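You operate a simulated robot arm through the tools that you are given. There is no shell and no other tool. Be economical: measure what you need, move in short steps, check, and stop when the job is done.

You run a simulated robot arm. Do the job below in one go: nothing can be reset, and whatever is moved stays where it is left.

JOB
Close up: yellow rail up, optics cabinet latched, top drawer locked.
Fine: leave the key in the lock.

The check looks at the end state, three seconds after you hand in, the way a careful person would. Anything else that was tipped, shoved, dropped, spilled or broken makes it a failure.

ROBOT AND FRAMES
A 7-joint arm with a two-finger parallel gripper on a trunk, on a base that drives. Base frame: it is fixed to the floor where the robot stands at the start and does not move with it; the origin is under the middle of the robot, x ahead of it, y to its left, z up. Readings come in mm, rad, newtons and seconds.
With the tool pointing down near the work surface it reaches from about 100 to 640 mm from the robot's upright axis, wherever it stands. Its first joint turns from -2.897 to 2.897 rad. Places, roughly: blue key [250, -1250, 1000]; drawer lock [100, -1400, 900]; glass door latch [900, 1600, 1200]; keyhole of the lock [100, -1400, 900]; left optics door [300, 300, 1000]; optics door latch [100, 400, 1200]; tools door latch [600, 700, 1200]; top drawer [300, -1100, 800]; yellow rail [400, 0, 900]. Payload 3.43 kg.
Tool frame: the origin (TCP) lies between the finger pads and is the grasp point; the fingertips stand 30 mm ahead of it; z points along the fingers, y is the line along which they close. Largest opening 94 mm; finger width 28, thickness 10; the body of the gripper, 50 by 96 mm, starts 55 mm behind the TCP.
Orientation is that of the tool frame in the base frame, as [roll, pitch, yaw] about the fixed x, y, z axes, in that order (R = Rz(yaw) Ry(pitch) Rx(roll)). With the fingers straight down and closing along the base's y, the tool's x points along the base's -x, its y along +y and its z along -z.

CONTROLS
- The arm moves only by the tool nudge_tool. Its arguments are lists of equal length, an entry for each row: "slide": the shift along the base's x, y, z in mm, a list of three; "rot": the turn, a rotation vector about the base's x, y, z in rad, a list of three. In form: {"slide": [[x, y, z], ...], "rot": [[ax, ay, az], ...]}. A call has 1 to 8 rows; each row is the pose to reach, as a shift and turn from the pose commanded when the call began. "claw" is the finger opening in mm, from 0 to 94, set as the call begins (left out, the last holds). Each row takes 0.2 s and may step no farther than 50 mm and 0.15 rad from the row before; otherwise, or with a gripper value out of range, the whole call is refused. Where a pose cannot be reached the arm comes as near as it can. A force on the tool above 40 N (or 10 N above the force at the start of the call, whichever is more), or a blocked arm, ends the call early, and 0.2 s more pass. The fingers move at their own pace (about 108 mm/s each) and stop on an object; they squeeze with about 40 N. The grip force told is the motor's: it shows also when the fingers shut on nothing. Time passes only in rows, and 0.2 s behind the last, so rows that repeat a pose let the fingers close. The reply holds the time, the measured pose of the TCP, the force on the tool along the base axes, the opening and the grip force, in the units named above and with some noise, with the torque about the TCP (base axes, N m) and any sound that the robot's microphone picked up.
- Cameras (640 x 400 px; columns grow to the right, rows downward): "scene" is now at [300.5, 121.7, 1396]; the picture's right is [0.00, -0.65, 0.76], its down [-0.36, 0.70, 0.61] and it looks along [-0.93, -0.27, -0.24] (base axes); focal length 214 px, centre (320, 200). "wrist" rides on the gripper at [76, 14, -103] in the tool frame; the picture's right is [-0.18, 0.98, 0.00], its down [-0.75, -0.14, -0.64] and it looks along [-0.63, -0.12, 0.77] (tool axes); focal length 243 px, centre (320, 200). There is no depth. A picture from a camera that has moved, and an enlarged one, comes with that camera's place and axes in the base frame and with its lens. The place of the scene camera against the robot may be out by one fixed shift of up to 12 mm in any direction.
- capture(camera): a new picture of that camera. The clock stands still meanwhile.
- raise_lower(by): slides the trunk up (or, below 0, down) by that many mm; the arm and the scene camera ride with it, the base frame stays. It gives what a move gives, with no picture.
- steer(legs): drives the robot by 1 to 6 legs, each [ahead, left, turn to the left] in mm, mm and rad, along the robot's own axes; the way and the turn of a leg run together, so that a leg with both is an arc; at most 1500 mm and 3.142 rad a leg. The arm and the cameras ride along, it lands a little off, and it stops where it bumps. It gives what a move gives.
- pan_tilt(pan, tilt): turns the head with the scene camera to pan (to the left, within 1.396 rad either way) and tilt (down, from -0.506 to 1.204), counted from straight ahead of the robot. It gives what a move gives.
- zoom(camera, box): a new picture of the part [left, top, right, bottom] of that camera's present view, enlarged. The clock stands still meanwhile.
- sign_off(): hands the job in; it is judged then, once.

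Work in short steps. Places have to be worked out from the pictures, the camera data and where the tool is seen: move nearer, look again, correct. Check each grasp and each placing, and mend what went wrong. You have 120 turns and 90 pictures in all, those below and enlarged ones among them. Open the gripper and draw the arm clear of the work before you hand the job in, unless the task says otherwise; then end with one line.

The tools are called after "Emit:" as name(argument=value, ...) on one line, values as JSON. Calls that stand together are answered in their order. nudge_tool: Moves the arm, as the interface text tells. Its arguments: {"type":"object","properties":{"slide":{"type":"array"},"rot":{"type":"array"},"claw":{"type":"number"}},"required":["slide","rot"]} The other tools are called the same way: raise_lower (by) slides the trunk up or down; steer (legs) drives the base; pan_tilt (pan, tilt) turns the head that bears the scene camera; capture (camera) takes a picture; zoom (camera, box) takes an enlarged picture of a part of a camera's view; sign_off () hands the job in.

At the start:

```text
clock: 0.0
eef_pos: [285.1, 159.6, 1297.7]
ee_rot: [-3.142, 0.001, 3.141]
force: [0.0, 0.5, 0.4]
ft_torque: [-0.02, -0.02, -0.02]
gripper_width: 93.9
gripper_force: 0.1
trunk travel left (down, up): [-525.0, 65.0]
robot x, y, heading: [2.1, -0.8, 0.001]
head pan, tilt: [-0.859, 1.201]
```

scene: 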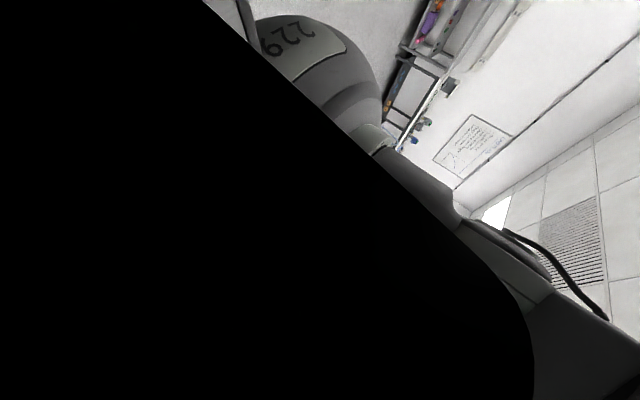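
wrist: 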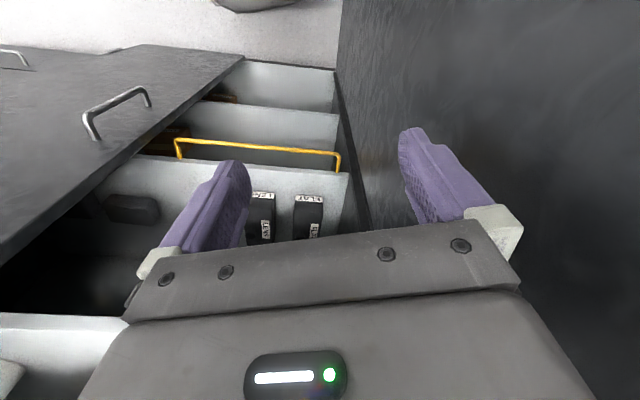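

The scene view is mostly blocked by the robot itself, so I'll turn the head to look ahead.

Emit:
pan_tilt(pan=0, tilt=0.4)

Emit:
capture(camera="scene")

```text
clock: 1.2
eef_pos: [284.6, 159.8, 1298.3]
ee_rot: [3.14, 0.001, 3.141]
force: [-0.1, -0.2, -0.2]
ft_torque: [0.0, 0.02, -0.02]
gripper_width: 93.9
gripper_force: 0.1
trunk travel left (down, up): [-525.0, 65.0]
robot x, y, heading: [0.2, -2.7, -0.0]
head pan, tilt: [0.0, 0.4]
```

```text
87 pictures are left
camera scene: at [363.2, 164.0, 1340.0], right [0.0, -1.0, 0.0], down [-0.92, 0.0, 0.39], along [-0.39, 0.0, -0.92], focal length 214 px, centre (320, 200)
```

scene: 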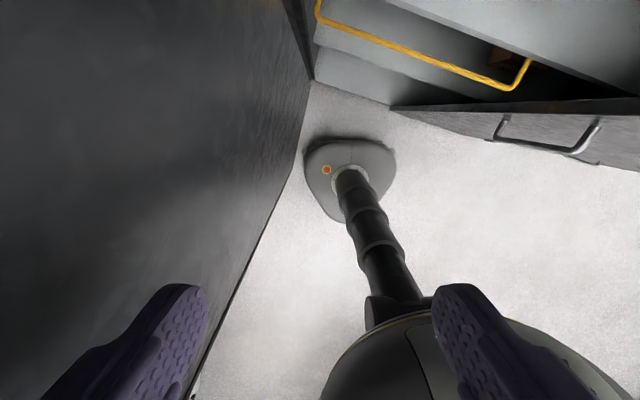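

The head's axes are pitched down 90°: tilt −0.5 looks forward and down, and pan swings the view to the sides. I'll look forward.

Emit:
pan_tilt(pan=-0.3, tilt=-0.5)

Emit:
capture(camera="scene")

Emit:
pan_tilt(pan=0.6, tilt=-0.5)

Emit:
capture(camera="scene")

Emit:
pan_tilt(pan=-1.3, tilt=-0.3)

Emit:
capture(camera="scene")

```text
clock: 2.4
eef_pos: [285.1, 159.6, 1297.8]
ee_rot: [-3.141, 0.0, -3.141]
force: [-0.1, 0.5, -0.3]
ft_torque: [-0.01, -0.03, 0.0]
gripper_width: 94.4
gripper_force: 0.0
trunk travel left (down, up): [-525.0, 65.0]
robot x, y, heading: [4.5, -0.2, 0.002]
head pan, tilt: [-0.3, -0.499]
```

```text
86 pictures are left
camera scene: at [440.3, 144.2, 1368.4], right [0.0, -0.96, 0.3], down [-0.88, -0.14, -0.46], along [0.48, -0.26, -0.84], focal length 214 px, centre (320, 200)
```

scene: 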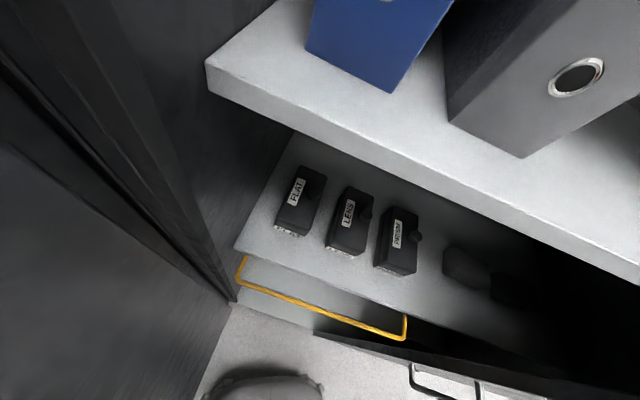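

```text
clock: 3.6
eef_pos: [284.1, 154.4, 1296.8]
ee_rot: [3.141, -0.004, 3.138]
force: [-8.6, -18.7, -12.2]
ft_torque: [1.18, 1.05, -2.52]
gripper_width: 94.0
gripper_force: 0.0
trunk travel left (down, up): [-525.0, 65.0]
robot x, y, heading: [3.7, -1.2, 0.002]
head pan, tilt: [0.6, -0.499]
```

```text
85 pictures are left
camera scene: at [438.3, 195.5, 1375.6], right [0.0, -0.84, -0.55], down [-0.88, 0.26, -0.39], along [0.47, 0.48, -0.74], focal length 214 px, centre (320, 200)
```

scene: 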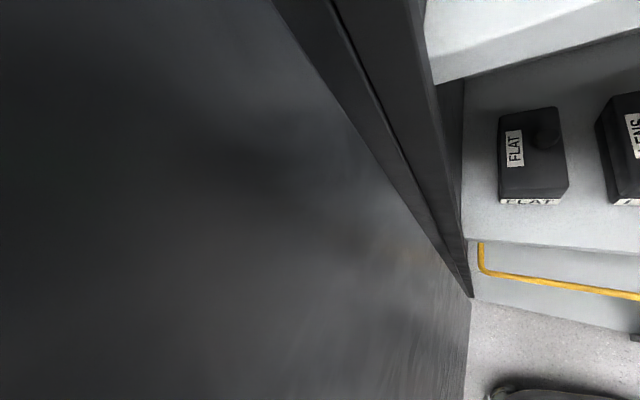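

```text
clock: 5.4
eef_pos: [284.7, 159.3, 1297.5]
ee_rot: [-3.142, 0.001, 3.141]
force: [-0.2, -1.1, -0.1]
ft_torque: [-0.02, -0.02, -0.01]
gripper_width: 93.9
gripper_force: 0.0
trunk travel left (down, up): [-525.0, 65.0]
robot x, y, heading: [1.2, 1.8, 0.003]
head pan, tilt: [-1.3, -0.3]
```

```text
84 pictures are left
camera scene: at [425.9, 88.4, 1411.5], right [0.0, -0.27, 0.96], down [-0.96, -0.29, -0.08], along [0.3, -0.92, -0.26], focal length 214 px, centre (320, 200)
```

scene: 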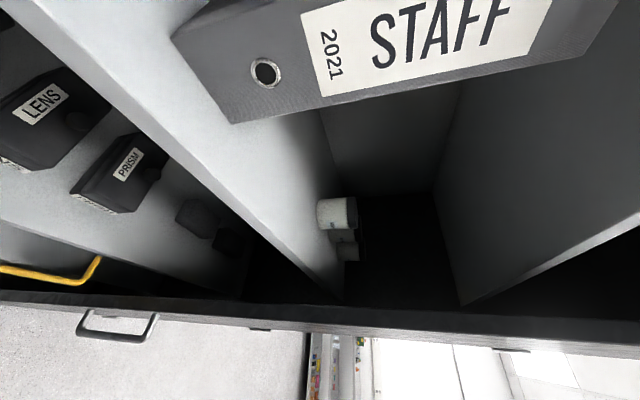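

The left optics door stands open to my left and the right one looks closed. The camera sits inside the cabinet mouth, so I'll back straight out and get an overview.

Emit:
steer(legs=[[-500, 0, 0]])

Emit:
pan_tilt(pan=0, tilt=-0.5)

Emit:
capture(camera="scene")

Emit:
capture(camera="wrist")

```text
clock: 8.4
eef_pos: [-215.0, 158.0, 1297.9]
ee_rot: [-3.141, 0.001, 3.129]
force: [0.6, -0.1, 0.3]
ft_torque: [0.03, 0.0, -0.01]
gripper_width: 94.0
gripper_force: 0.0
trunk travel left (down, up): [-525.0, 65.0]
robot x, y, heading: [-500.6, 5.1, -0.016]
head pan, tilt: [-1.3, -0.3]
```

```text
clock: 9.9
eef_pos: [-214.1, 158.0, 1298.2]
ee_rot: [3.141, 0.001, 3.129]
force: [0.6, -0.3, 0.3]
ft_torque: [0.01, 0.02, 0.04]
gripper_width: 94.1
gripper_force: 0.1
trunk travel left (down, up): [-525.0, 65.0]
robot x, y, heading: [-497.3, 5.8, -0.017]
head pan, tilt: [0.0, -0.499]
```

```text
83 pictures are left
camera scene: at [-58.8, 161.3, 1365.5], right [-0.01, -1.0, 0.0], down [-0.88, 0.01, -0.48], along [0.48, -0.01, -0.88], focal length 214 px, centre (320, 200)
```

scene: 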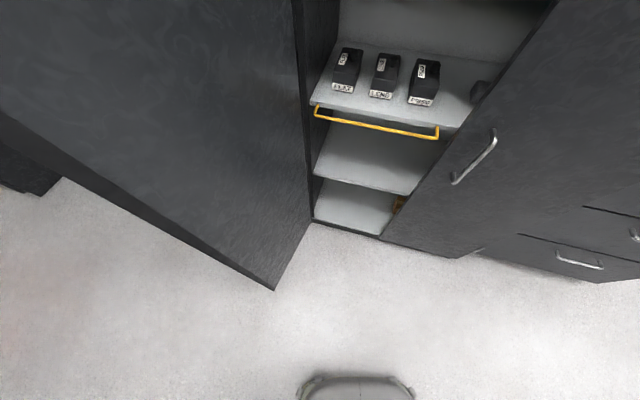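

```text
82 pictures are left
camera wrist: at [-289.9, 174.1, 1400.1], right [0.2, 0.98, 0.0], down [0.75, -0.15, 0.64], along [0.63, -0.13, -0.77], focal length 243 px, centre (320, 200)
```

wrist: 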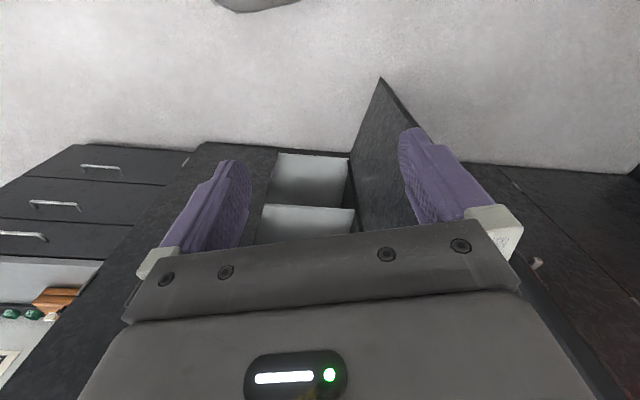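

Left door is open about 105°, the right looks shut, and drawers continue to the right. I'll zoom on the rail and look toward the drawers.

Emit:
zoom(camera="scene", box=[290, 30, 530, 250])

Emit:
pan_tilt(pan=-0.8, tilt=-0.5)

Emit:
capture(camera="scene")

```text
1.82 times, centred on (410, 140) of scene
camera zoom: at [-58.8, 161.3, 1365.5], right [-0.01, -1.0, 0.0], down [-0.88, 0.01, -0.48], along [0.48, -0.01, -0.88], focal length 390 px, centre (156, 309)
```

zoom: 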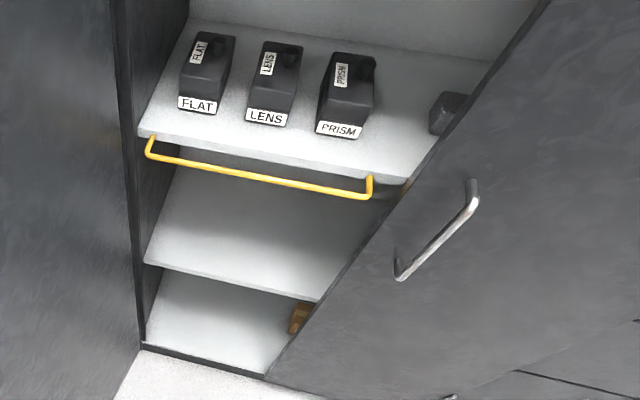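

```text
clock: 11.0
eef_pos: [-214.6, 159.6, 1297.6]
ee_rot: [3.141, 0.001, 3.128]
force: [0.6, -0.3, -0.5]
ft_torque: [0.05, -0.02, 0.01]
gripper_width: 94.2
gripper_force: 0.1
trunk travel left (down, up): [-525.0, 65.0]
robot x, y, heading: [-502.9, 2.7, -0.015]
head pan, tilt: [-0.799, -0.499]
```

```text
80 pictures are left
camera scene: at [-59.5, 113.3, 1385.8], right [-0.01, -0.7, 0.72], down [-0.88, -0.33, -0.33], along [0.47, -0.64, -0.61], focal length 214 px, centre (320, 200)
```

scene: 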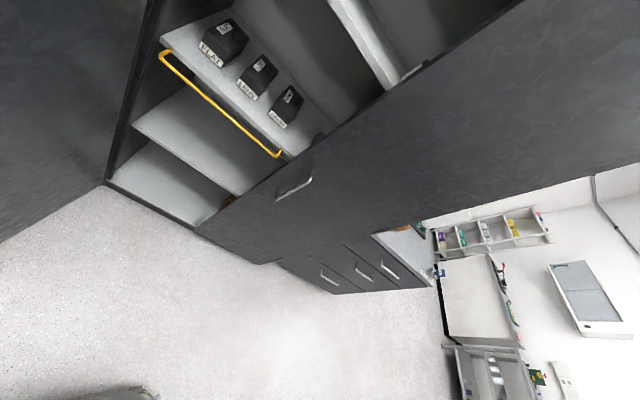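

Triangulated: the rail's bar runs from about (488,160,909) to (393,−182,904). Its pivots lie about 50 mm inward at the shelf edge, so it is folded out flat and must swing up 90°. The cabinet face is yawed about −0.27 rad. I'll square up in front of it.

Emit:
steer(legs=[[0, 0, -0.255], [250, 236, 0]])

Emit:
pan_tilt(pan=-0.2, tilt=-0.4)

Emit:
capture(camera="scene")

Emit:
capture(camera="wrist")

```text
clock: 14.1
eef_pos: [119.5, 241.1, 1296.8]
ee_rot: [3.14, -0.001, 2.87]
force: [0.8, 0.0, -0.2]
ft_torque: [-0.02, 0.04, -0.04]
gripper_width: 93.9
gripper_force: 0.2
trunk travel left (down, up): [-525.0, 65.0]
robot x, y, heading: [-196.5, 160.8, -0.272]
head pan, tilt: [-0.799, -0.499]
```

```text
clock: 15.1
eef_pos: [118.9, 239.2, 1298.7]
ee_rot: [3.141, 0.0, 2.869]
force: [0.4, -0.3, -0.4]
ft_torque: [0.0, 0.0, 0.03]
gripper_width: 93.9
gripper_force: 0.0
trunk travel left (down, up): [-525.0, 65.0]
robot x, y, heading: [-197.6, 161.7, -0.274]
head pan, tilt: [-0.201, -0.4]
```

```text
79 pictures are left
camera scene: at [258.0, 192.4, 1360.8], right [-0.26, -0.94, 0.2], down [-0.91, 0.17, -0.38], along [0.33, -0.28, -0.9], focal length 214 px, centre (320, 200)
```

scene: 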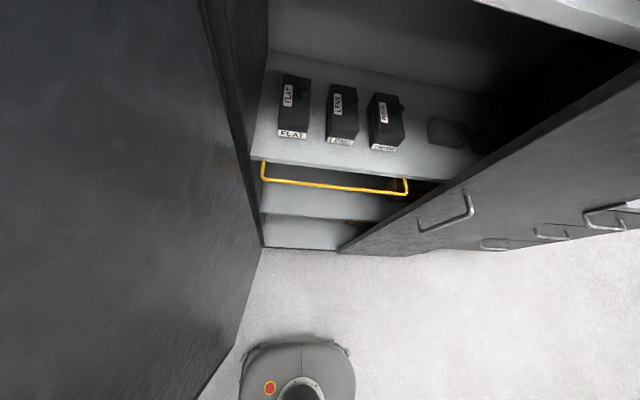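

```text
78 pictures are left
camera wrist: at [49.5, 274.4, 1400.1], right [0.44, 0.9, 0.0], down [0.69, -0.34, 0.64], along [0.58, -0.28, -0.77], focal length 243 px, centre (320, 200)
```

wrist: 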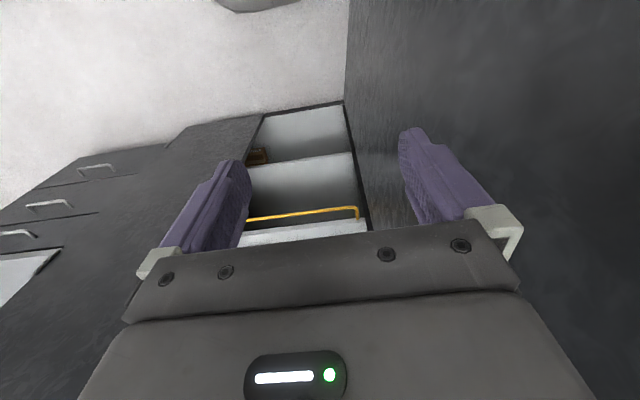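

Robot is squared up with the bar about 660 mm ahead. I'll swing the tool down and level, pointing into the cabinet, with the fingers shut.

Emit:
nudge_tool(slide=[[20, -20, -39], [41, -41, -78], [61, -61, -117], [82, -81, -156], [102, -101, -195], [123, -122, -233], [143, -142, -272], [164, -162, -311]], rot=[[-0.0386, -0.1375, 0], [-0.0772, -0.275, 0], [-0.1158, -0.4125, 0], [-0.1544, -0.55, 0], [-0.193, -0.6875, 0], [-0.2316, -0.825, 0], [-0.2702, -0.9625, 0], [-0.3088, -1.1, 0]], claw=0)

```text
clock: 16.9
eef_pos: [282.9, 76.5, 984.2]
ee_rot: [-3.138, 1.145, 2.872]
force: [0.4, -0.3, 0.0]
ft_torque: [-0.01, -0.03, 0.06]
gripper_width: 0.0
gripper_force: 32.8
trunk travel left (down, up): [-525.0, 65.0]
robot x, y, heading: [-195.6, 162.8, -0.267]
head pan, tilt: [-0.201, -0.4]
```

The arm follows well, so I'll finish levelling and stop short of the bar, below it.

Emit:
nudge_tool(slide=[[20, -20, -38], [41, -40, -76], [61, -59, -117], [61, -59, -117]], rot=[[-0.0386, -0.1375, 0], [-0.0772, -0.275, 0], [-0.115, -0.41, 0], [-0.115, -0.41, 0]])

Emit:
capture(camera="scene")

Emit:
capture(camera="wrist")

```text
clock: 17.9
eef_pos: [346.9, 92.1, 981.5]
ee_rot: [-2.258, 1.569, -2.532]
force: [0.1, 0.5, 1.1]
ft_torque: [-0.03, 0.0, 0.02]
gripper_width: 0.0
gripper_force: 32.8
out of reach, approached as far as the arm can: row 2, 3, 4
trunk travel left (down, up): [-525.0, 65.0]
robot x, y, heading: [-199.3, 164.7, -0.276]
head pan, tilt: [-0.201, -0.4]
```

```text
77 pictures are left
camera scene: at [292.5, 98.8, 1129.4], right [-0.46, -0.89, 0.0], down [0.34, -0.18, -0.92], along [0.82, -0.42, 0.39], focal length 214 px, centre (320, 200)
```

scene: 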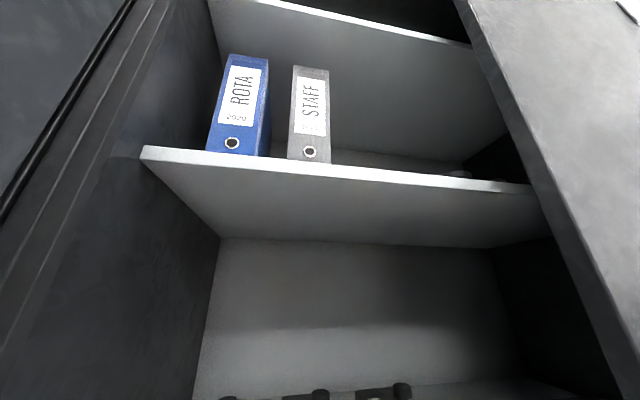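

```text
76 pictures are left
camera wrist: at [252.3, 133.5, 905.2], right [0.27, 0.95, 0.18], down [-0.66, 0.04, 0.75], along [0.71, -0.32, 0.63], focal length 243 px, centre (320, 200)
```

wrist: 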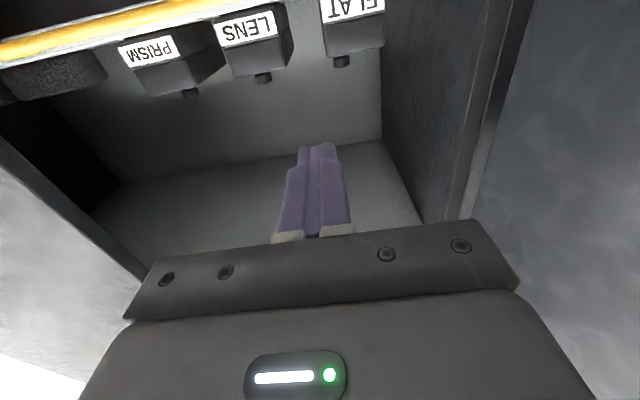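

The scene camera evidently rides on the hand (it is now above the tool). The arm ran out of reach downward, so I'll lower the trunk.

Emit:
raise_lower(by=-120)

Emit:
pan_tilt(pan=0, tilt=0.4)

Emit:
capture(camera="scene")

```text
clock: 19.4
eef_pos: [347.2, 93.2, 861.5]
ee_rot: [-2.628, 1.565, -2.9]
force: [0.2, -0.7, 0.0]
ft_torque: [0.02, -0.02, -0.02]
gripper_width: 0.0
gripper_force: 32.9
trunk travel left (down, up): [-405.0, 185.0]
robot x, y, heading: [-196.4, 162.2, -0.272]
head pan, tilt: [-0.201, -0.4]
```

```text
clock: 20.5
eef_pos: [346.9, 93.9, 861.7]
ee_rot: [-2.635, 1.565, -2.908]
force: [0.2, -0.7, 0.4]
ft_torque: [-0.02, 0.0, -0.01]
gripper_width: 0.2
gripper_force: 33.4
trunk travel left (down, up): [-405.0, 185.0]
robot x, y, heading: [-198.2, 163.9, -0.271]
head pan, tilt: [0.0, 0.4]
```

```text
75 pictures are left
camera scene: at [317.0, 108.0, 939.1], right [-0.27, -0.96, 0.0], down [-0.38, 0.1, -0.92], along [0.89, -0.25, -0.39], focal length 214 px, centre (320, 200)
```

scene: 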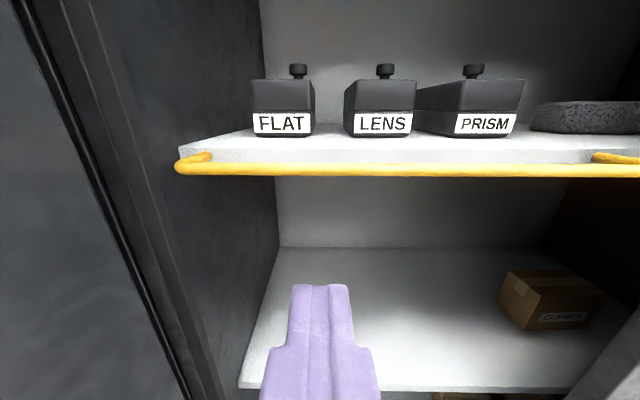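

Excellent view: the rail bar lies ahead at z≈902, out from the shelf edge. I'll pitch the tool 45° downward so the fingers can push up and inward. A small rotation first will show where the commanded pose stands.

Emit:
nudge_tool(slide=[[0, 0, 0], [0, 0, 0], [0, 0, 0]], rot=[[0.0354, 0.126, 0], [0.0708, 0.252, 0], [0.1062, 0.378, 0]])

```text
clock: 21.3
eef_pos: [346.4, 94.7, 861.3]
ee_rot: [-3.139, 1.172, 2.873]
force: [-0.5, -0.3, -0.1]
ft_torque: [0.01, -0.02, -0.02]
gripper_width: 0.2
gripper_force: 32.5
trunk travel left (down, up): [-405.0, 185.0]
robot x, y, heading: [-199.8, 165.5, -0.269]
head pan, tilt: [0.0, 0.4]
```

The command baseline matches the measured pose. I'll finish the pitch and shift to rail mid-length, still outside and below the bar.

Emit:
nudge_tool(slide=[[6, -28, 5], [12, -56, 10], [18, -83, 15], [18, -83, 15]], rot=[[0.0354, 0.126, 0], [0.0708, 0.252, 0], [0.1062, 0.378, 0], [0.1062, 0.378, 0]])

Emit:
pan_tilt(pan=0, tilt=0.1)

Emit:
capture(camera="scene")

```text
clock: 22.3
eef_pos: [365.8, 8.8, 874.7]
ee_rot: [-3.138, 0.782, 2.871]
force: [0.8, -0.7, 0.2]
ft_torque: [0.01, 0.0, -0.02]
gripper_width: 0.1
gripper_force: 33.0
trunk travel left (down, up): [-405.0, 185.0]
robot x, y, heading: [-196.9, 165.0, -0.272]
head pan, tilt: [0.0, 0.4]
```

```text
clock: 23.1
eef_pos: [365.4, 8.2, 873.0]
ee_rot: [-3.139, 0.781, 2.869]
force: [-0.2, -0.5, 1.0]
ft_torque: [0.0, 0.05, 0.03]
gripper_width: 0.1
gripper_force: 33.1
trunk travel left (down, up): [-405.0, 185.0]
robot x, y, heading: [-199.6, 161.6, -0.274]
head pan, tilt: [0.0, 0.099]
```

```text
74 pictures are left
camera scene: at [414.4, 1.4, 977.4], right [-0.27, -0.96, 0.0], down [-0.75, 0.21, -0.63], along [0.61, -0.17, -0.78], focal length 214 px, centre (320, 200)
```

scene: 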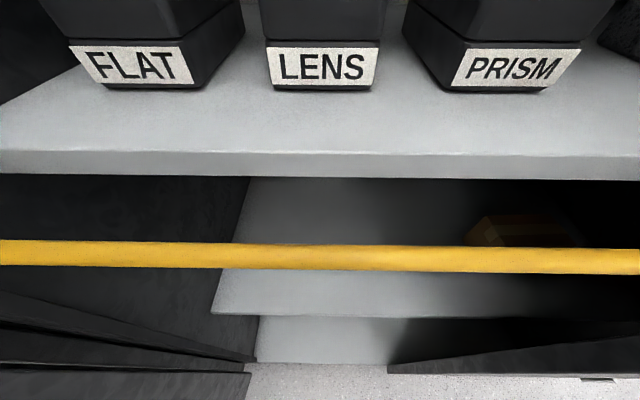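

The bar is at u≈430, z≈904, about 10 mm thick, with the shelf edge at u≈490. I'll move to pre-contact beneath and outside the bar and check.

Emit:
pan_tilt(pan=0, tilt=0.45)

Emit:
nudge_tool(slide=[[22, -6, 8], [43, -12, 16], [43, -12, 16]], rot=[[0, 0, 0], [0, 0, 0], [0, 0, 0]])

Emit:
capture(camera="scene")

Emit:
capture(camera="wrist")

```text
clock: 23.9
eef_pos: [365.3, 9.2, 875.6]
ee_rot: [-3.139, 0.784, 2.869]
force: [-1.4, 0.7, -0.1]
ft_torque: [0.02, 0.02, 0.0]
gripper_width: 0.1
gripper_force: 33.2
trunk travel left (down, up): [-405.0, 185.0]
robot x, y, heading: [-194.4, 163.3, -0.273]
head pan, tilt: [0.0, 0.45]
```

```text
clock: 24.8
eef_pos: [409.3, -2.1, 891.4]
ee_rot: [-3.139, 0.783, 2.87]
force: [-0.2, -0.8, -0.4]
ft_torque: [0.02, 0.01, 0.03]
gripper_width: 0.0
gripper_force: 33.4
trunk travel left (down, up): [-405.0, 185.0]
robot x, y, heading: [-200.0, 164.5, -0.271]
head pan, tilt: [0.0, 0.45]
```

```text
73 pictures are left
camera scene: at [435.9, -3.3, 971.9], right [-0.27, -0.96, 0.0], down [-0.91, 0.25, -0.33], along [0.31, -0.09, -0.95], focal length 214 px, centre (320, 200)
```

scene: 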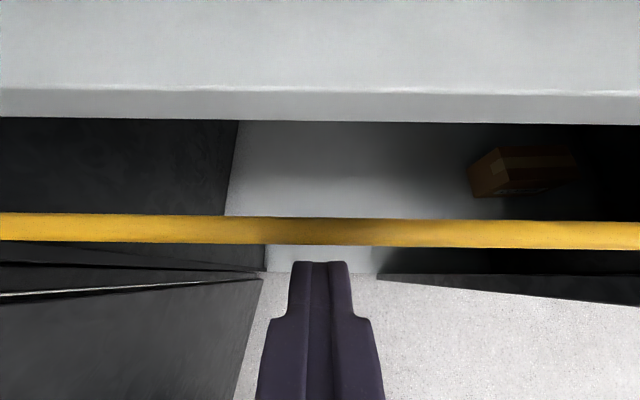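

```text
72 pictures are left
camera wrist: at [292.2, 45.4, 910.6], right [0.39, 0.91, 0.13], down [0.04, -0.16, 0.99], along [0.92, -0.38, -0.1], focal length 243 px, centre (320, 200)
```

wrist: 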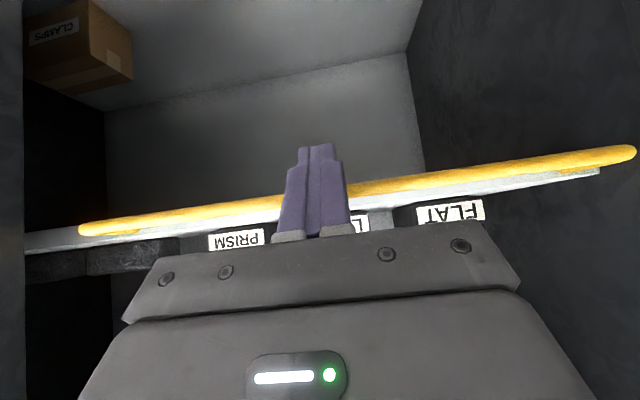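

Geometry checks: the bar sits about 17 mm off the finger's upper face, near the tip. I'll push up along the first part of the arc and watch the force.

Emit:
nudge_tool(slide=[[11, -3, 12], [13, -4, 22], [15, -4, 31], [19, -5, 39], [24, -7, 46]], rot=[[0, 0, 0], [0, 0, 0], [0, 0, 0], [0, 0, 0], [0, 0, 0]])

Emit:
capture(camera="scene")

```text
clock: 25.9
eef_pos: [433.3, -8.5, 939.5]
ee_rot: [-3.14, 0.781, 2.869]
force: [0.2, 0.5, -0.7]
ft_torque: [0.01, 0.02, 0.03]
gripper_width: 0.0
gripper_force: 33.1
trunk travel left (down, up): [-405.0, 185.0]
robot x, y, heading: [-197.3, 166.4, -0.267]
head pan, tilt: [0.0, 0.45]
```

```text
71 pictures are left
camera scene: at [459.0, -9.8, 1018.6], right [-0.27, -0.96, 0.0], down [-0.91, 0.25, -0.33], along [0.31, -0.09, -0.95], focal length 214 px, centre (320, 200)
```

scene: 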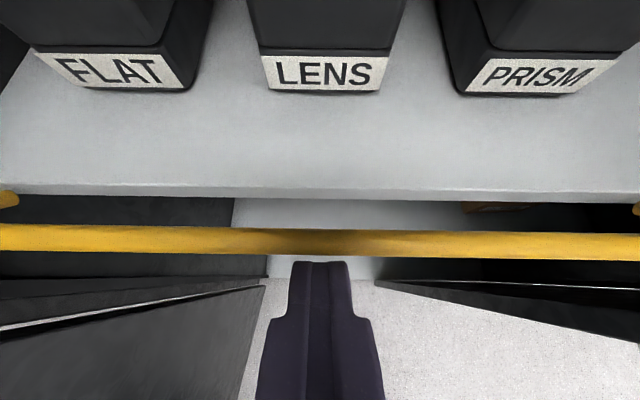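

The bar has risen to about 54° with little force. I'll continue the arc inward to upright.

Emit:
nudge_tool(slide=[[6, -2, 5], [12, -3, 9], [20, -6, 13], [28, -8, 15], [36, -10, 15]], rot=[[0, 0, 0], [0, 0, 0], [0, 0, 0], [0, 0, 0], [0, 0, 0]])

Emit:
capture(camera="scene")

```text
clock: 27.2
eef_pos: [462.2, -16.8, 946.9]
ee_rot: [-3.141, 0.765, 2.869]
force: [-2.5, 1.2, -4.4]
ft_torque: [0.07, 0.18, -0.01]
gripper_width: 0.1
gripper_force: 33.2
trunk travel left (down, up): [-405.0, 185.0]
robot x, y, heading: [-198.0, 163.8, -0.27]
head pan, tilt: [0.0, 0.45]
stopped in row 5: the force on the tool passed its limit at 44 N (the readings are from after the stop); the commanded pose is now the measured one
```

```text
70 pictures are left
camera scene: at [490.3, -19.4, 1025.6], right [-0.27, -0.96, 0.0], down [-0.92, 0.26, -0.31], along [0.3, -0.08, -0.95], focal length 214 px, centre (320, 200)
```

scene: 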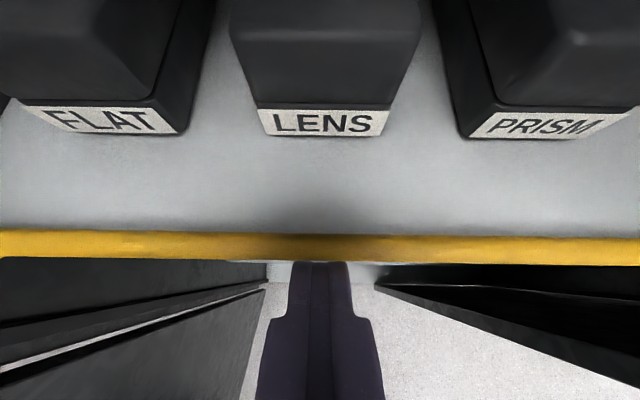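

Stop force reached with the bar right above its pivots (u≈484), so it should be upright. I'll back straight out and check that it stays.

Emit:
nudge_tool(slide=[[-24, 7, -4], [-60, 17, -4], [-106, 30, -4], [-150, 42, 0], [-196, 55, 0], [-240, 67, 0]], rot=[[0, 0, 0], [0, 0, 0], [0, 0, 0], [0, 0, 0], [0, 0, 0], [0, 0, 0]])

Emit:
capture(camera="scene")

Emit:
capture(camera="wrist")

```text
clock: 28.6
eef_pos: [219.7, 50.3, 948.3]
ee_rot: [-3.14, 0.769, 2.869]
force: [-0.4, 0.0, 0.5]
ft_torque: [0.01, -0.02, -0.03]
gripper_width: 0.0
gripper_force: 33.3
trunk travel left (down, up): [-405.0, 185.0]
robot x, y, heading: [-201.0, 160.8, -0.275]
head pan, tilt: [0.0, 0.45]
```

```text
69 pictures are left
camera scene: at [248.0, 48.8, 1027.6], right [-0.27, -0.96, 0.0], down [-0.91, 0.26, -0.31], along [0.3, -0.09, -0.95], focal length 214 px, centre (320, 200)
```

scene: 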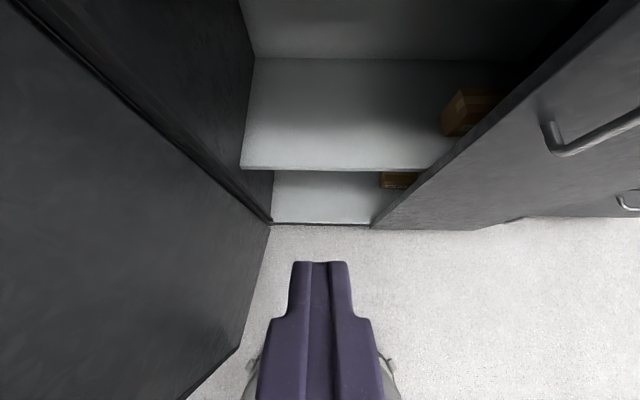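

```text
68 pictures are left
camera wrist: at [103.6, 97.8, 968.4], right [0.39, 0.91, 0.13], down [0.05, -0.16, 0.99], along [0.92, -0.38, -0.11], focal length 243 px, centre (320, 200)
```

wrist: 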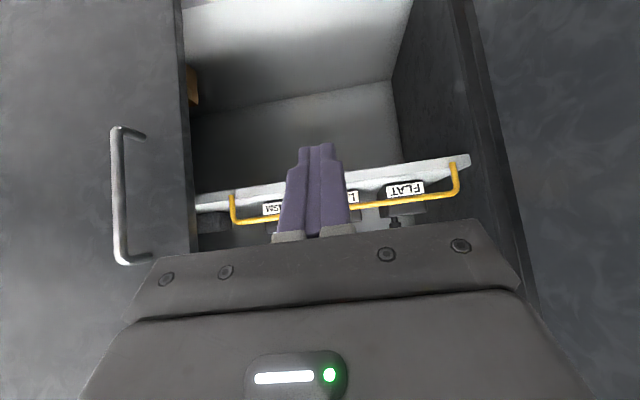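

The rail is clearly upright and holding. Next is the left door and latch: I'll back out and go left around the door's free edge to see its outer face.

Emit:
steer(legs=[[-350, 0, 0], [0, 650, 0], [0, 0, -0.5]])

Emit:
pan_tilt(pan=0, tilt=-0.4)

Emit:
capture(camera="scene")

```text
clock: 35.5
eef_pos: [-40.8, 578.5, 947.6]
ee_rot: [-3.14, 0.766, 2.358]
force: [-0.8, -0.3, 0.4]
ft_torque: [-0.01, -0.05, 0.02]
gripper_width: 0.0
gripper_force: 32.5
trunk travel left (down, up): [-405.0, 185.0]
robot x, y, heading: [-353.9, 882.1, -0.785]
head pan, tilt: [0.0, 0.45]
```

```text
clock: 36.7
eef_pos: [-41.3, 577.8, 947.5]
ee_rot: [-3.139, 0.768, 2.359]
force: [0.2, -1.0, -0.6]
ft_torque: [0.0, 0.01, 0.04]
gripper_width: 0.1
gripper_force: 32.8
trunk travel left (down, up): [-405.0, 185.0]
robot x, y, heading: [-352.8, 887.8, -0.786]
head pan, tilt: [0.0, -0.4]
```

```text
67 pictures are left
camera scene: at [9.6, 538.1, 1092.6], right [-0.71, -0.71, 0.0], down [-0.28, 0.28, -0.92], along [0.65, -0.65, -0.39], focal length 214 px, centre (320, 200)
```

scene: 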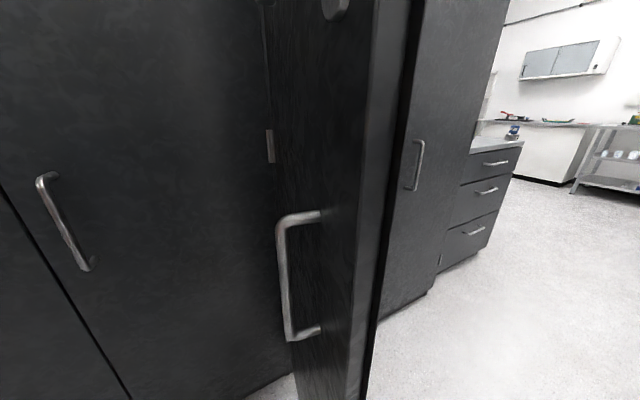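

The left door has a handle and a latch above it at its free edge. I'll raise the trunk to see the latch.

Emit:
raise_lower(by=180)

Emit:
pan_tilt(pan=0.15, tilt=-0.45)

Emit:
capture(camera="scene")

```text
clock: 38.7
eef_pos: [-40.9, 577.3, 1127.7]
ee_rot: [-3.14, 0.767, 2.358]
force: [-0.6, 0.0, 0.2]
ft_torque: [0.02, -0.01, 0.0]
gripper_width: 0.0
gripper_force: 33.0
trunk travel left (down, up): [-585.0, 5.0]
robot x, y, heading: [-351.8, 883.4, -0.788]
head pan, tilt: [0.0, -0.4]
```

```text
clock: 39.4
eef_pos: [-40.2, 578.4, 1127.8]
ee_rot: [-3.138, 0.769, 2.359]
force: [0.2, -0.2, 0.0]
ft_torque: [-0.02, 0.02, 0.02]
gripper_width: 0.0
gripper_force: 32.8
trunk travel left (down, up): [-585.0, 5.0]
robot x, y, heading: [-355.2, 882.5, -0.781]
head pan, tilt: [0.15, -0.45]
```

```text
66 pictures are left
camera scene: at [17.0, 545.5, 1277.9], right [-0.63, -0.77, -0.11], down [-0.2, 0.29, -0.94], along [0.75, -0.56, -0.34], focal length 214 px, centre (320, 200)
```

scene: 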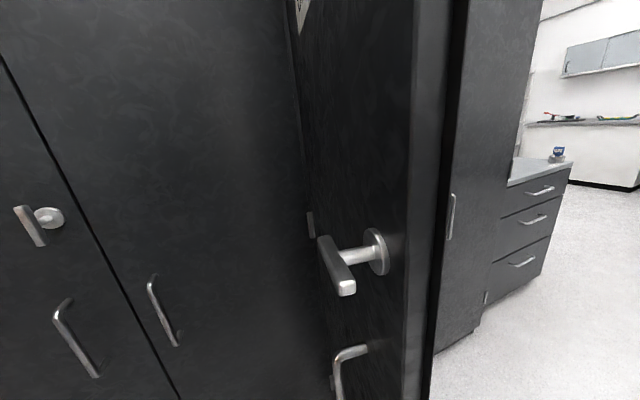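

A lever latch sits on a rose above the pull handle, and the tools cabinet has a similar one for comparison. I'll zoom both.

Emit:
zoom(camera="scene", box=[280, 180, 440, 400])

Emit:
zoom(camera="scene", box=[0, 170, 120, 270])

```text
1.82 times, centred on (360, 290) of scene
camera zoom: at [17.0, 545.5, 1277.9], right [-0.63, -0.77, -0.11], down [-0.2, 0.29, -0.94], along [0.75, -0.56, -0.34], focal length 390 px, centre (247, 36)
```

zoom: 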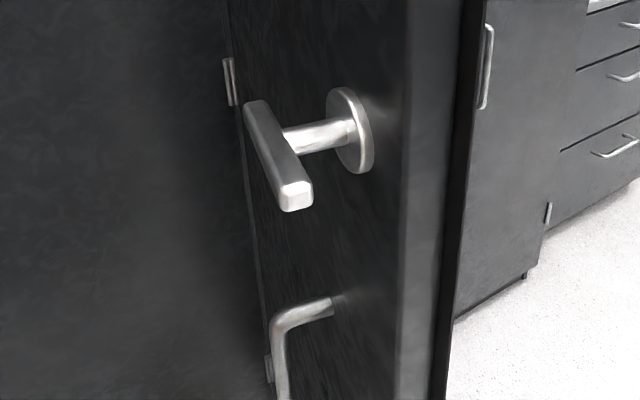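

```text
4.00 times, centred on (60, 220) of scene
camera zoom: at [17.0, 545.5, 1277.9], right [-0.63, -0.77, -0.11], down [-0.2, 0.29, -0.94], along [0.75, -0.56, -0.34], focal length 858 px, centre (1360, 120)
```

zoom: 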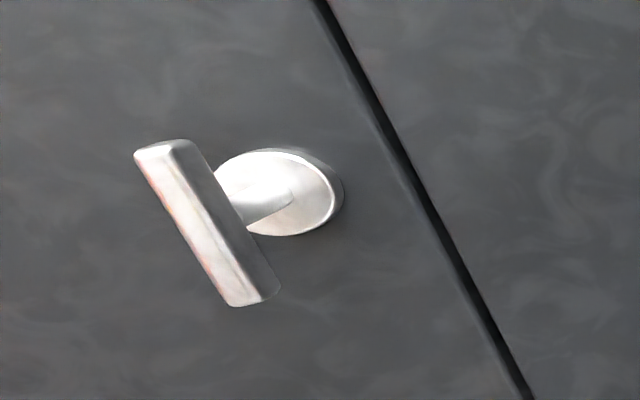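

The optics T-handle's bar lies horizontal while the closed tools cabinet's is vertical, so upright is most likely latched. To push the door shut I'll come from its outer side facing −y; first I turn and check the floor.

Emit:
steer(legs=[[0, 0, -0.785]])

Emit:
pan_tilt(pan=0.9, tilt=-0.2)

Emit:
capture(camera="scene")

```text
clock: 41.9
eef_pos: [-349.0, 446.7, 1128.6]
ee_rot: [-3.141, 0.768, 1.57]
force: [-0.3, -0.4, 0.0]
ft_torque: [0.0, 0.04, -0.03]
gripper_width: 0.0
gripper_force: 33.0
trunk travel left (down, up): [-585.0, 5.0]
robot x, y, heading: [-355.6, 885.3, -1.564]
head pan, tilt: [0.15, -0.45]
```

```text
clock: 43.0
eef_pos: [-349.4, 447.1, 1128.1]
ee_rot: [-3.141, 0.769, 1.57]
force: [-0.5, -0.8, 0.2]
ft_torque: [0.01, -0.01, 0.01]
gripper_width: 0.1
gripper_force: 33.0
trunk travel left (down, up): [-585.0, 5.0]
robot x, y, heading: [-349.6, 883.4, -1.573]
head pan, tilt: [0.901, -0.201]
```

```text
63 pictures are left
camera scene: at [-278.1, 414.6, 1277.2], right [-0.62, -0.54, -0.56], down [0.16, 0.62, -0.77], along [0.77, -0.57, -0.3], focal length 214 px, centre (320, 200)
```

scene: 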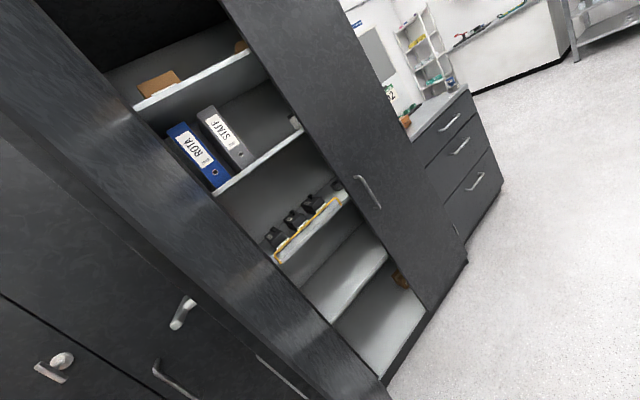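

The rail is up and the area toward the tools cabinet looks open. I'll translate to the outside of the door in two legs.

Emit:
steer(legs=[[-120, 0, 0], [0, 480, 0]])

Emit:
pan_tilt(pan=0, tilt=-0.2)

Emit:
capture(camera="scene")

```text
clock: 46.7
eef_pos: [134.3, 565.2, 1128.3]
ee_rot: [-3.139, 0.766, 1.568]
force: [1.2, 0.2, 0.2]
ft_torque: [0.0, 0.04, -0.02]
gripper_width: 0.0
gripper_force: 33.1
trunk travel left (down, up): [-585.0, 5.0]
robot x, y, heading: [132.5, 1004.4, -1.572]
head pan, tilt: [0.901, -0.201]
```

```text
clock: 47.9
eef_pos: [133.4, 566.2, 1128.7]
ee_rot: [-3.139, 0.768, 1.566]
force: [0.7, 0.5, 0.0]
ft_torque: [-0.01, 0.03, 0.01]
gripper_width: 0.0
gripper_force: 32.6
trunk travel left (down, up): [-585.0, 5.0]
robot x, y, heading: [134.6, 1001.3, -1.578]
head pan, tilt: [0.0, -0.201]
```

```text
62 pictures are left
camera scene: at [138.8, 512.2, 1254.6], right [-1.0, 0.0, 0.0], down [0.0, 0.57, -0.82], along [0.0, -0.82, -0.57], focal length 214 px, centre (320, 200)
```

scene: 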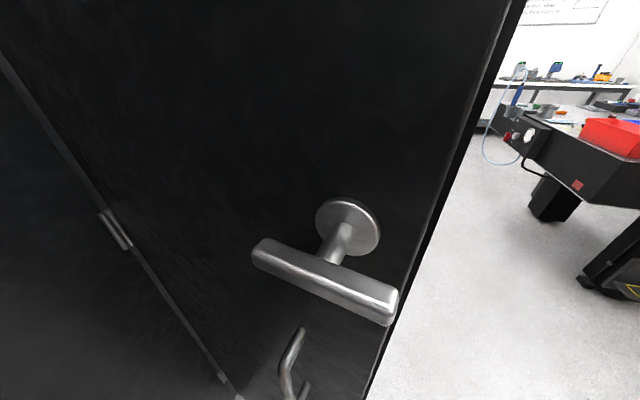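

The latch rose is near (116,383,1138) with the pull handle below. I'll level the tool and shift toward the hinge side of the latch, where the face is clear.

Emit:
nudge_tool(slide=[[17, 5, -4], [34, 5, -8], [51, 5, -12], [68, 5, -16], [84, 5, -20], [100, 5, -24]], rot=[[-0.133, 0, 0], [-0.266, 0, 0], [-0.4, 0, 0], [-0.533, 0, 0], [-0.666, 0, 0], [-0.8, 0, 0]])

Emit:
capture(camera="scene")

Emit:
capture(camera="wrist")

```text
clock: 49.1
eef_pos: [212.4, 573.0, 1106.2]
ee_rot: [3.135, 1.365, 1.56]
force: [1.2, -38.8, -29.3]
ft_torque: [0.08, 0.14, -0.17]
gripper_width: 0.2
gripper_force: 32.8
trunk travel left (down, up): [-585.0, 5.0]
robot x, y, heading: [132.4, 1003.6, -1.572]
head pan, tilt: [0.0, -0.201]
stopped in row 5: the force on the tool passed its limit at 165 N (the readings are from after the stop); the commanded pose is now the measured one
```

```text
61 pictures are left
camera scene: at [217.0, 597.4, 1244.4], right [-1.0, 0.0, 0.0], down [0.0, 0.0, -1.0], along [0.0, -1.0, 0.0], focal length 214 px, centre (320, 200)
```

scene: 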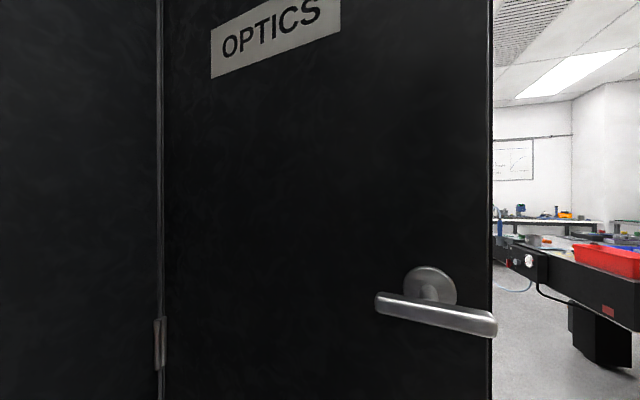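

```text
60 pictures are left
camera wrist: at [226.8, 688.6, 1051.4], right [0.98, -0.04, 0.18], down [-0.14, 0.48, 0.87], along [-0.12, -0.88, 0.46], focal length 243 px, centre (320, 200)
```

wrist: 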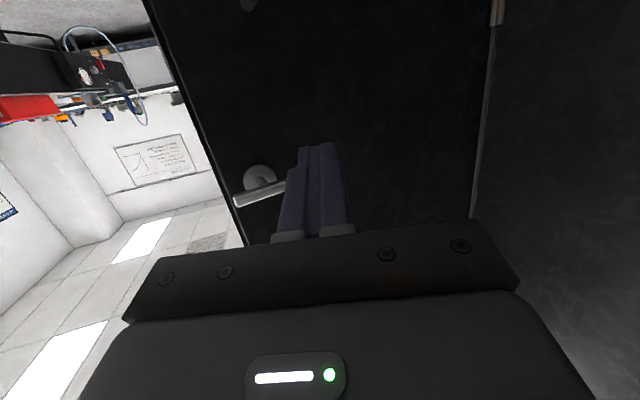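

A strong contact came with nothing near the fingers: the force pushes away from the robot, so the folded wrist met the robot's own body. I'll move the tool forward, away from it.

Emit:
nudge_tool(slide=[[0, -15, 8], [0, -40, 10], [5, -70, 10]], rot=[[0.05, 0, 0], [0.05, 0, 0], [0.05, 0, 0]])

```text
clock: 49.9
eef_pos: [217.7, 499.8, 1116.3]
ee_rot: [3.137, 1.317, 1.561]
force: [-1.2, 0.0, 0.5]
ft_torque: [-0.02, -0.03, 0.0]
gripper_width: 0.1
gripper_force: 32.5
trunk travel left (down, up): [-585.0, 5.0]
robot x, y, heading: [127.8, 1003.5, -1.572]
head pan, tilt: [0.0, -0.201]
```

Free again with the tool nearly level. Driving straight ahead (−y) should carry the fingertips against the door's outer face and swing it, so I'll try 220 mm first.

Emit:
steer(legs=[[220, 0, 0]])

Emit:
capture(camera="scene")

```text
clock: 51.6
eef_pos: [217.8, 277.6, 1116.7]
ee_rot: [3.135, 1.318, 1.561]
force: [0.1, -0.5, -1.4]
ft_torque: [0.0, 0.01, 0.03]
gripper_width: 0.0
gripper_force: 32.8
trunk travel left (down, up): [-585.0, 5.0]
robot x, y, heading: [133.3, 778.7, -1.573]
head pan, tilt: [0.0, -0.201]
```

```text
59 pictures are left
camera scene: at [222.3, 295.8, 1256.0], right [-1.0, 0.0, 0.0], down [0.0, 0.05, -1.0], along [0.0, -1.0, -0.05], focal length 214 px, centre (320, 200)
```

scene: 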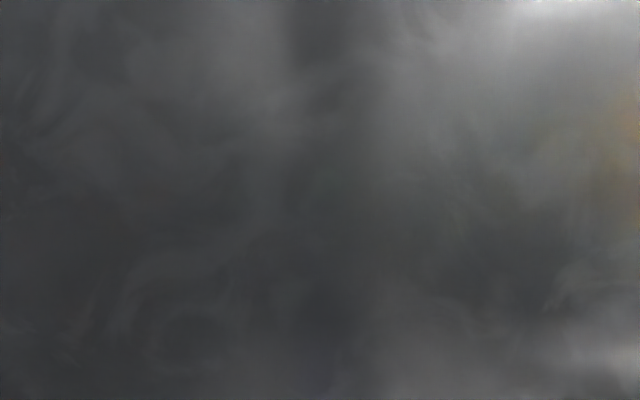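

No resistance: the door has been pushed or is swinging ahead of the hand. I'll continue another 130 mm and look.

Emit:
steer(legs=[[130, 0, 0]])

Emit:
capture(camera="scene")

Emit:
capture(camera="wrist")

```text
clock: 52.9
eef_pos: [215.6, 145.6, 1115.9]
ee_rot: [3.134, 1.319, 1.561]
force: [0.1, 0.0, 0.5]
ft_torque: [-0.01, -0.04, 0.0]
gripper_width: 0.2
gripper_force: 32.6
trunk travel left (down, up): [-585.0, 5.0]
robot x, y, heading: [131.3, 649.2, -1.576]
head pan, tilt: [0.0, -0.201]
```

```text
58 pictures are left
camera scene: at [221.1, 164.2, 1255.8], right [-1.0, 0.0, 0.0], down [0.0, 0.05, -1.0], along [0.0, -1.0, -0.05], focal length 214 px, centre (320, 200)
```

scene: 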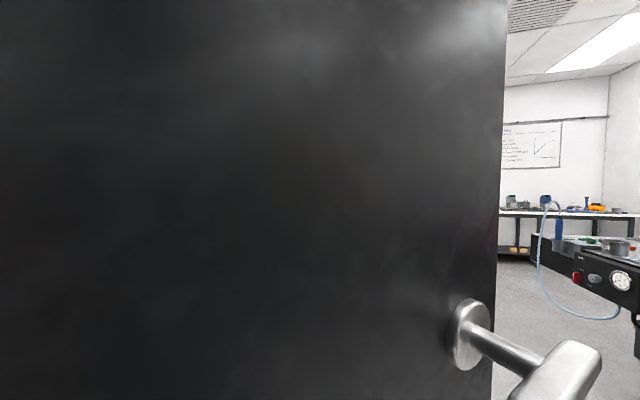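

```text
57 pictures are left
camera wrist: at [231.1, 264.5, 1067.7], right [0.98, -0.05, 0.18], down [-0.14, 0.43, 0.89], along [-0.12, -0.9, 0.42], focal length 243 px, centre (320, 200)
```

wrist: 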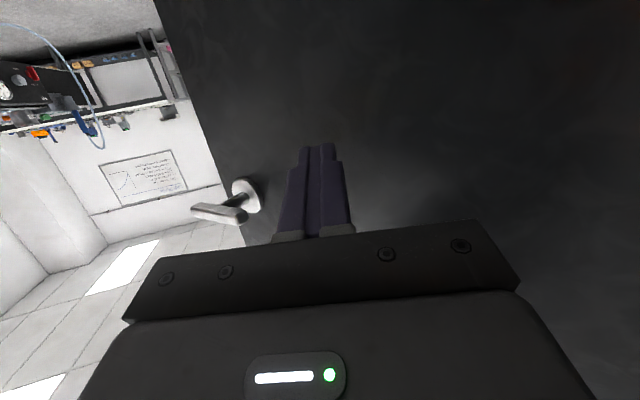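

The door follows nicely, now at about 205–210° (closed is about 254°). I'll drive a bit more ahead, then push diagonally with the arm.

Emit:
steer(legs=[[90, 0, 0]])

Emit:
nudge_tool(slide=[[20, -10, 0], [40, -20, 0], [60, -28, 0], [80, -35, 0]], rot=[[0, 0, 0], [0, 0, 0], [0, 0, 0], [0, 0, 0]])

Emit:
capture(camera="scene")

```text
clock: 54.0
eef_pos: [215.5, 53.4, 1115.7]
ee_rot: [3.135, 1.316, 1.559]
force: [-0.4, -0.4, -0.2]
ft_torque: [0.0, 0.01, 0.01]
gripper_width: 0.1
gripper_force: 33.4
trunk travel left (down, up): [-585.0, 5.0]
robot x, y, heading: [131.0, 556.1, -1.575]
head pan, tilt: [0.0, -0.201]
```

```text
clock: 55.0
eef_pos: [298.0, 22.7, 1117.0]
ee_rot: [3.138, 1.318, 1.564]
force: [0.0, 0.0, 0.2]
ft_torque: [0.01, 0.05, 0.02]
gripper_width: 0.0
gripper_force: 32.8
trunk travel left (down, up): [-585.0, 5.0]
robot x, y, heading: [130.7, 558.2, -1.576]
head pan, tilt: [0.0, -0.201]
```

```text
56 pictures are left
camera scene: at [303.2, 39.9, 1256.8], right [-1.0, 0.0, 0.0], down [0.0, 0.05, -1.0], along [0.0, -1.0, -0.05], focal length 214 px, centre (320, 200)
```

scene: 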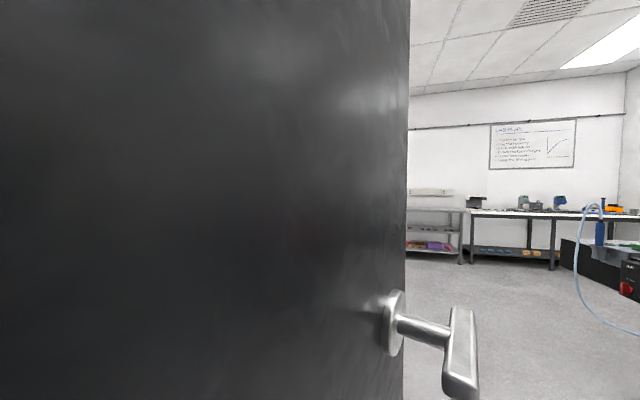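

Door at about 237°, 17° to go. I'll withdraw to −x, then turn to face the cabinet front for the final push and the latch.

Emit:
steer(legs=[[-60, -450, 0], [0, 0, 1.305]])

Emit:
steer(legs=[[0, -500, 0]])

Emit:
capture(camera="scene")

```text
clock: 60.9
eef_pos: [249.3, 633.4, 1117.6]
ee_rot: [3.136, 1.319, 2.852]
force: [-0.5, 1.1, -0.5]
ft_torque: [0.02, 0.01, 0.01]
gripper_width: 0.1
gripper_force: 32.7
trunk travel left (down, up): [-585.0, 5.0]
robot x, y, heading: [-312.7, 621.3, -0.283]
head pan, tilt: [0.0, -0.201]
```

```text
clock: 63.8
eef_pos: [106.1, 140.5, 1116.6]
ee_rot: [3.133, 1.319, 2.841]
force: [-0.1, 1.0, 0.5]
ft_torque: [0.0, 0.04, -0.01]
gripper_width: 0.0
gripper_force: 32.5
trunk travel left (down, up): [-585.0, 5.0]
robot x, y, heading: [-453.9, 131.5, -0.293]
head pan, tilt: [0.0, -0.201]
```

```text
55 pictures are left
camera scene: at [98.1, 148.8, 1257.0], right [-0.29, -0.96, 0.0], down [-0.05, 0.02, -1.0], along [0.96, -0.29, -0.05], focal length 214 px, centre (320, 200)
```

scene: 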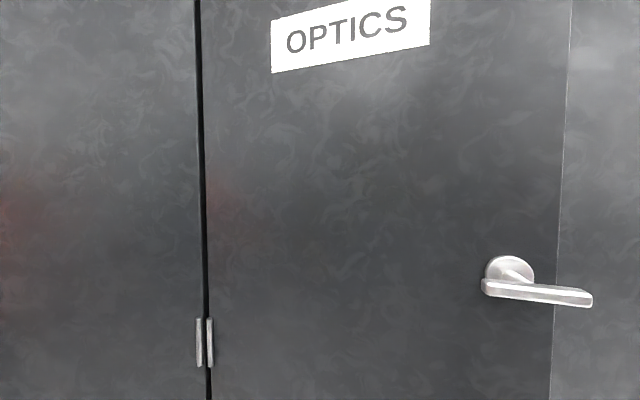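

The door is about 14° ajar. I'll shift right 90 mm and drive ahead so the fingertips push the panel inboard of the latch.

Emit:
steer(legs=[[0, -90, 0], [240, 0, 0]])

Emit:
capture(camera="scene")

```text
clock: 66.3
eef_pos: [314.3, -13.6, 1116.3]
ee_rot: [3.135, 1.316, 2.846]
force: [0.7, -0.1, -0.2]
ft_torque: [-0.01, 0.02, 0.01]
gripper_width: 0.0
gripper_force: 33.5
trunk travel left (down, up): [-585.0, 5.0]
robot x, y, heading: [-243.7, -26.2, -0.287]
head pan, tilt: [0.0, -0.201]
```

```text
54 pictures are left
camera scene: at [307.8, -4.6, 1256.3], right [-0.29, -0.96, 0.0], down [-0.05, 0.02, -1.0], along [0.96, -0.28, -0.05], focal length 214 px, centre (320, 200)
```

scene: 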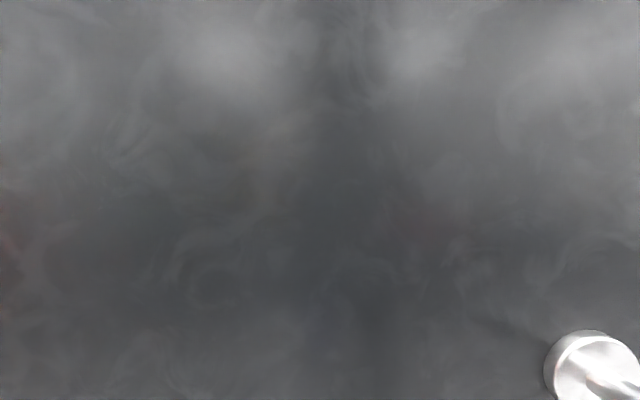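

The panel is now about at the tip. I'll push on with the arm until the door stops.

Emit:
nudge_tool(slide=[[10, -3, 0], [20, -6, 0], [30, -9, 0], [40, -12, 0], [50, -15, 0], [58, -17, 0]], rot=[[0, 0, 0], [0, 0, 0], [0, 0, 0], [0, 0, 0], [0, 0, 0], [0, 0, 0]])

```text
clock: 67.7
eef_pos: [371.1, -29.5, 1116.0]
ee_rot: [3.137, 1.319, 2.848]
force: [-5.7, 1.2, 0.6]
ft_torque: [0.02, -0.1, -0.04]
gripper_width: 0.0
gripper_force: 33.3
trunk travel left (down, up): [-585.0, 5.0]
robot x, y, heading: [-247.8, -25.2, -0.288]
head pan, tilt: [0.0, -0.201]
```

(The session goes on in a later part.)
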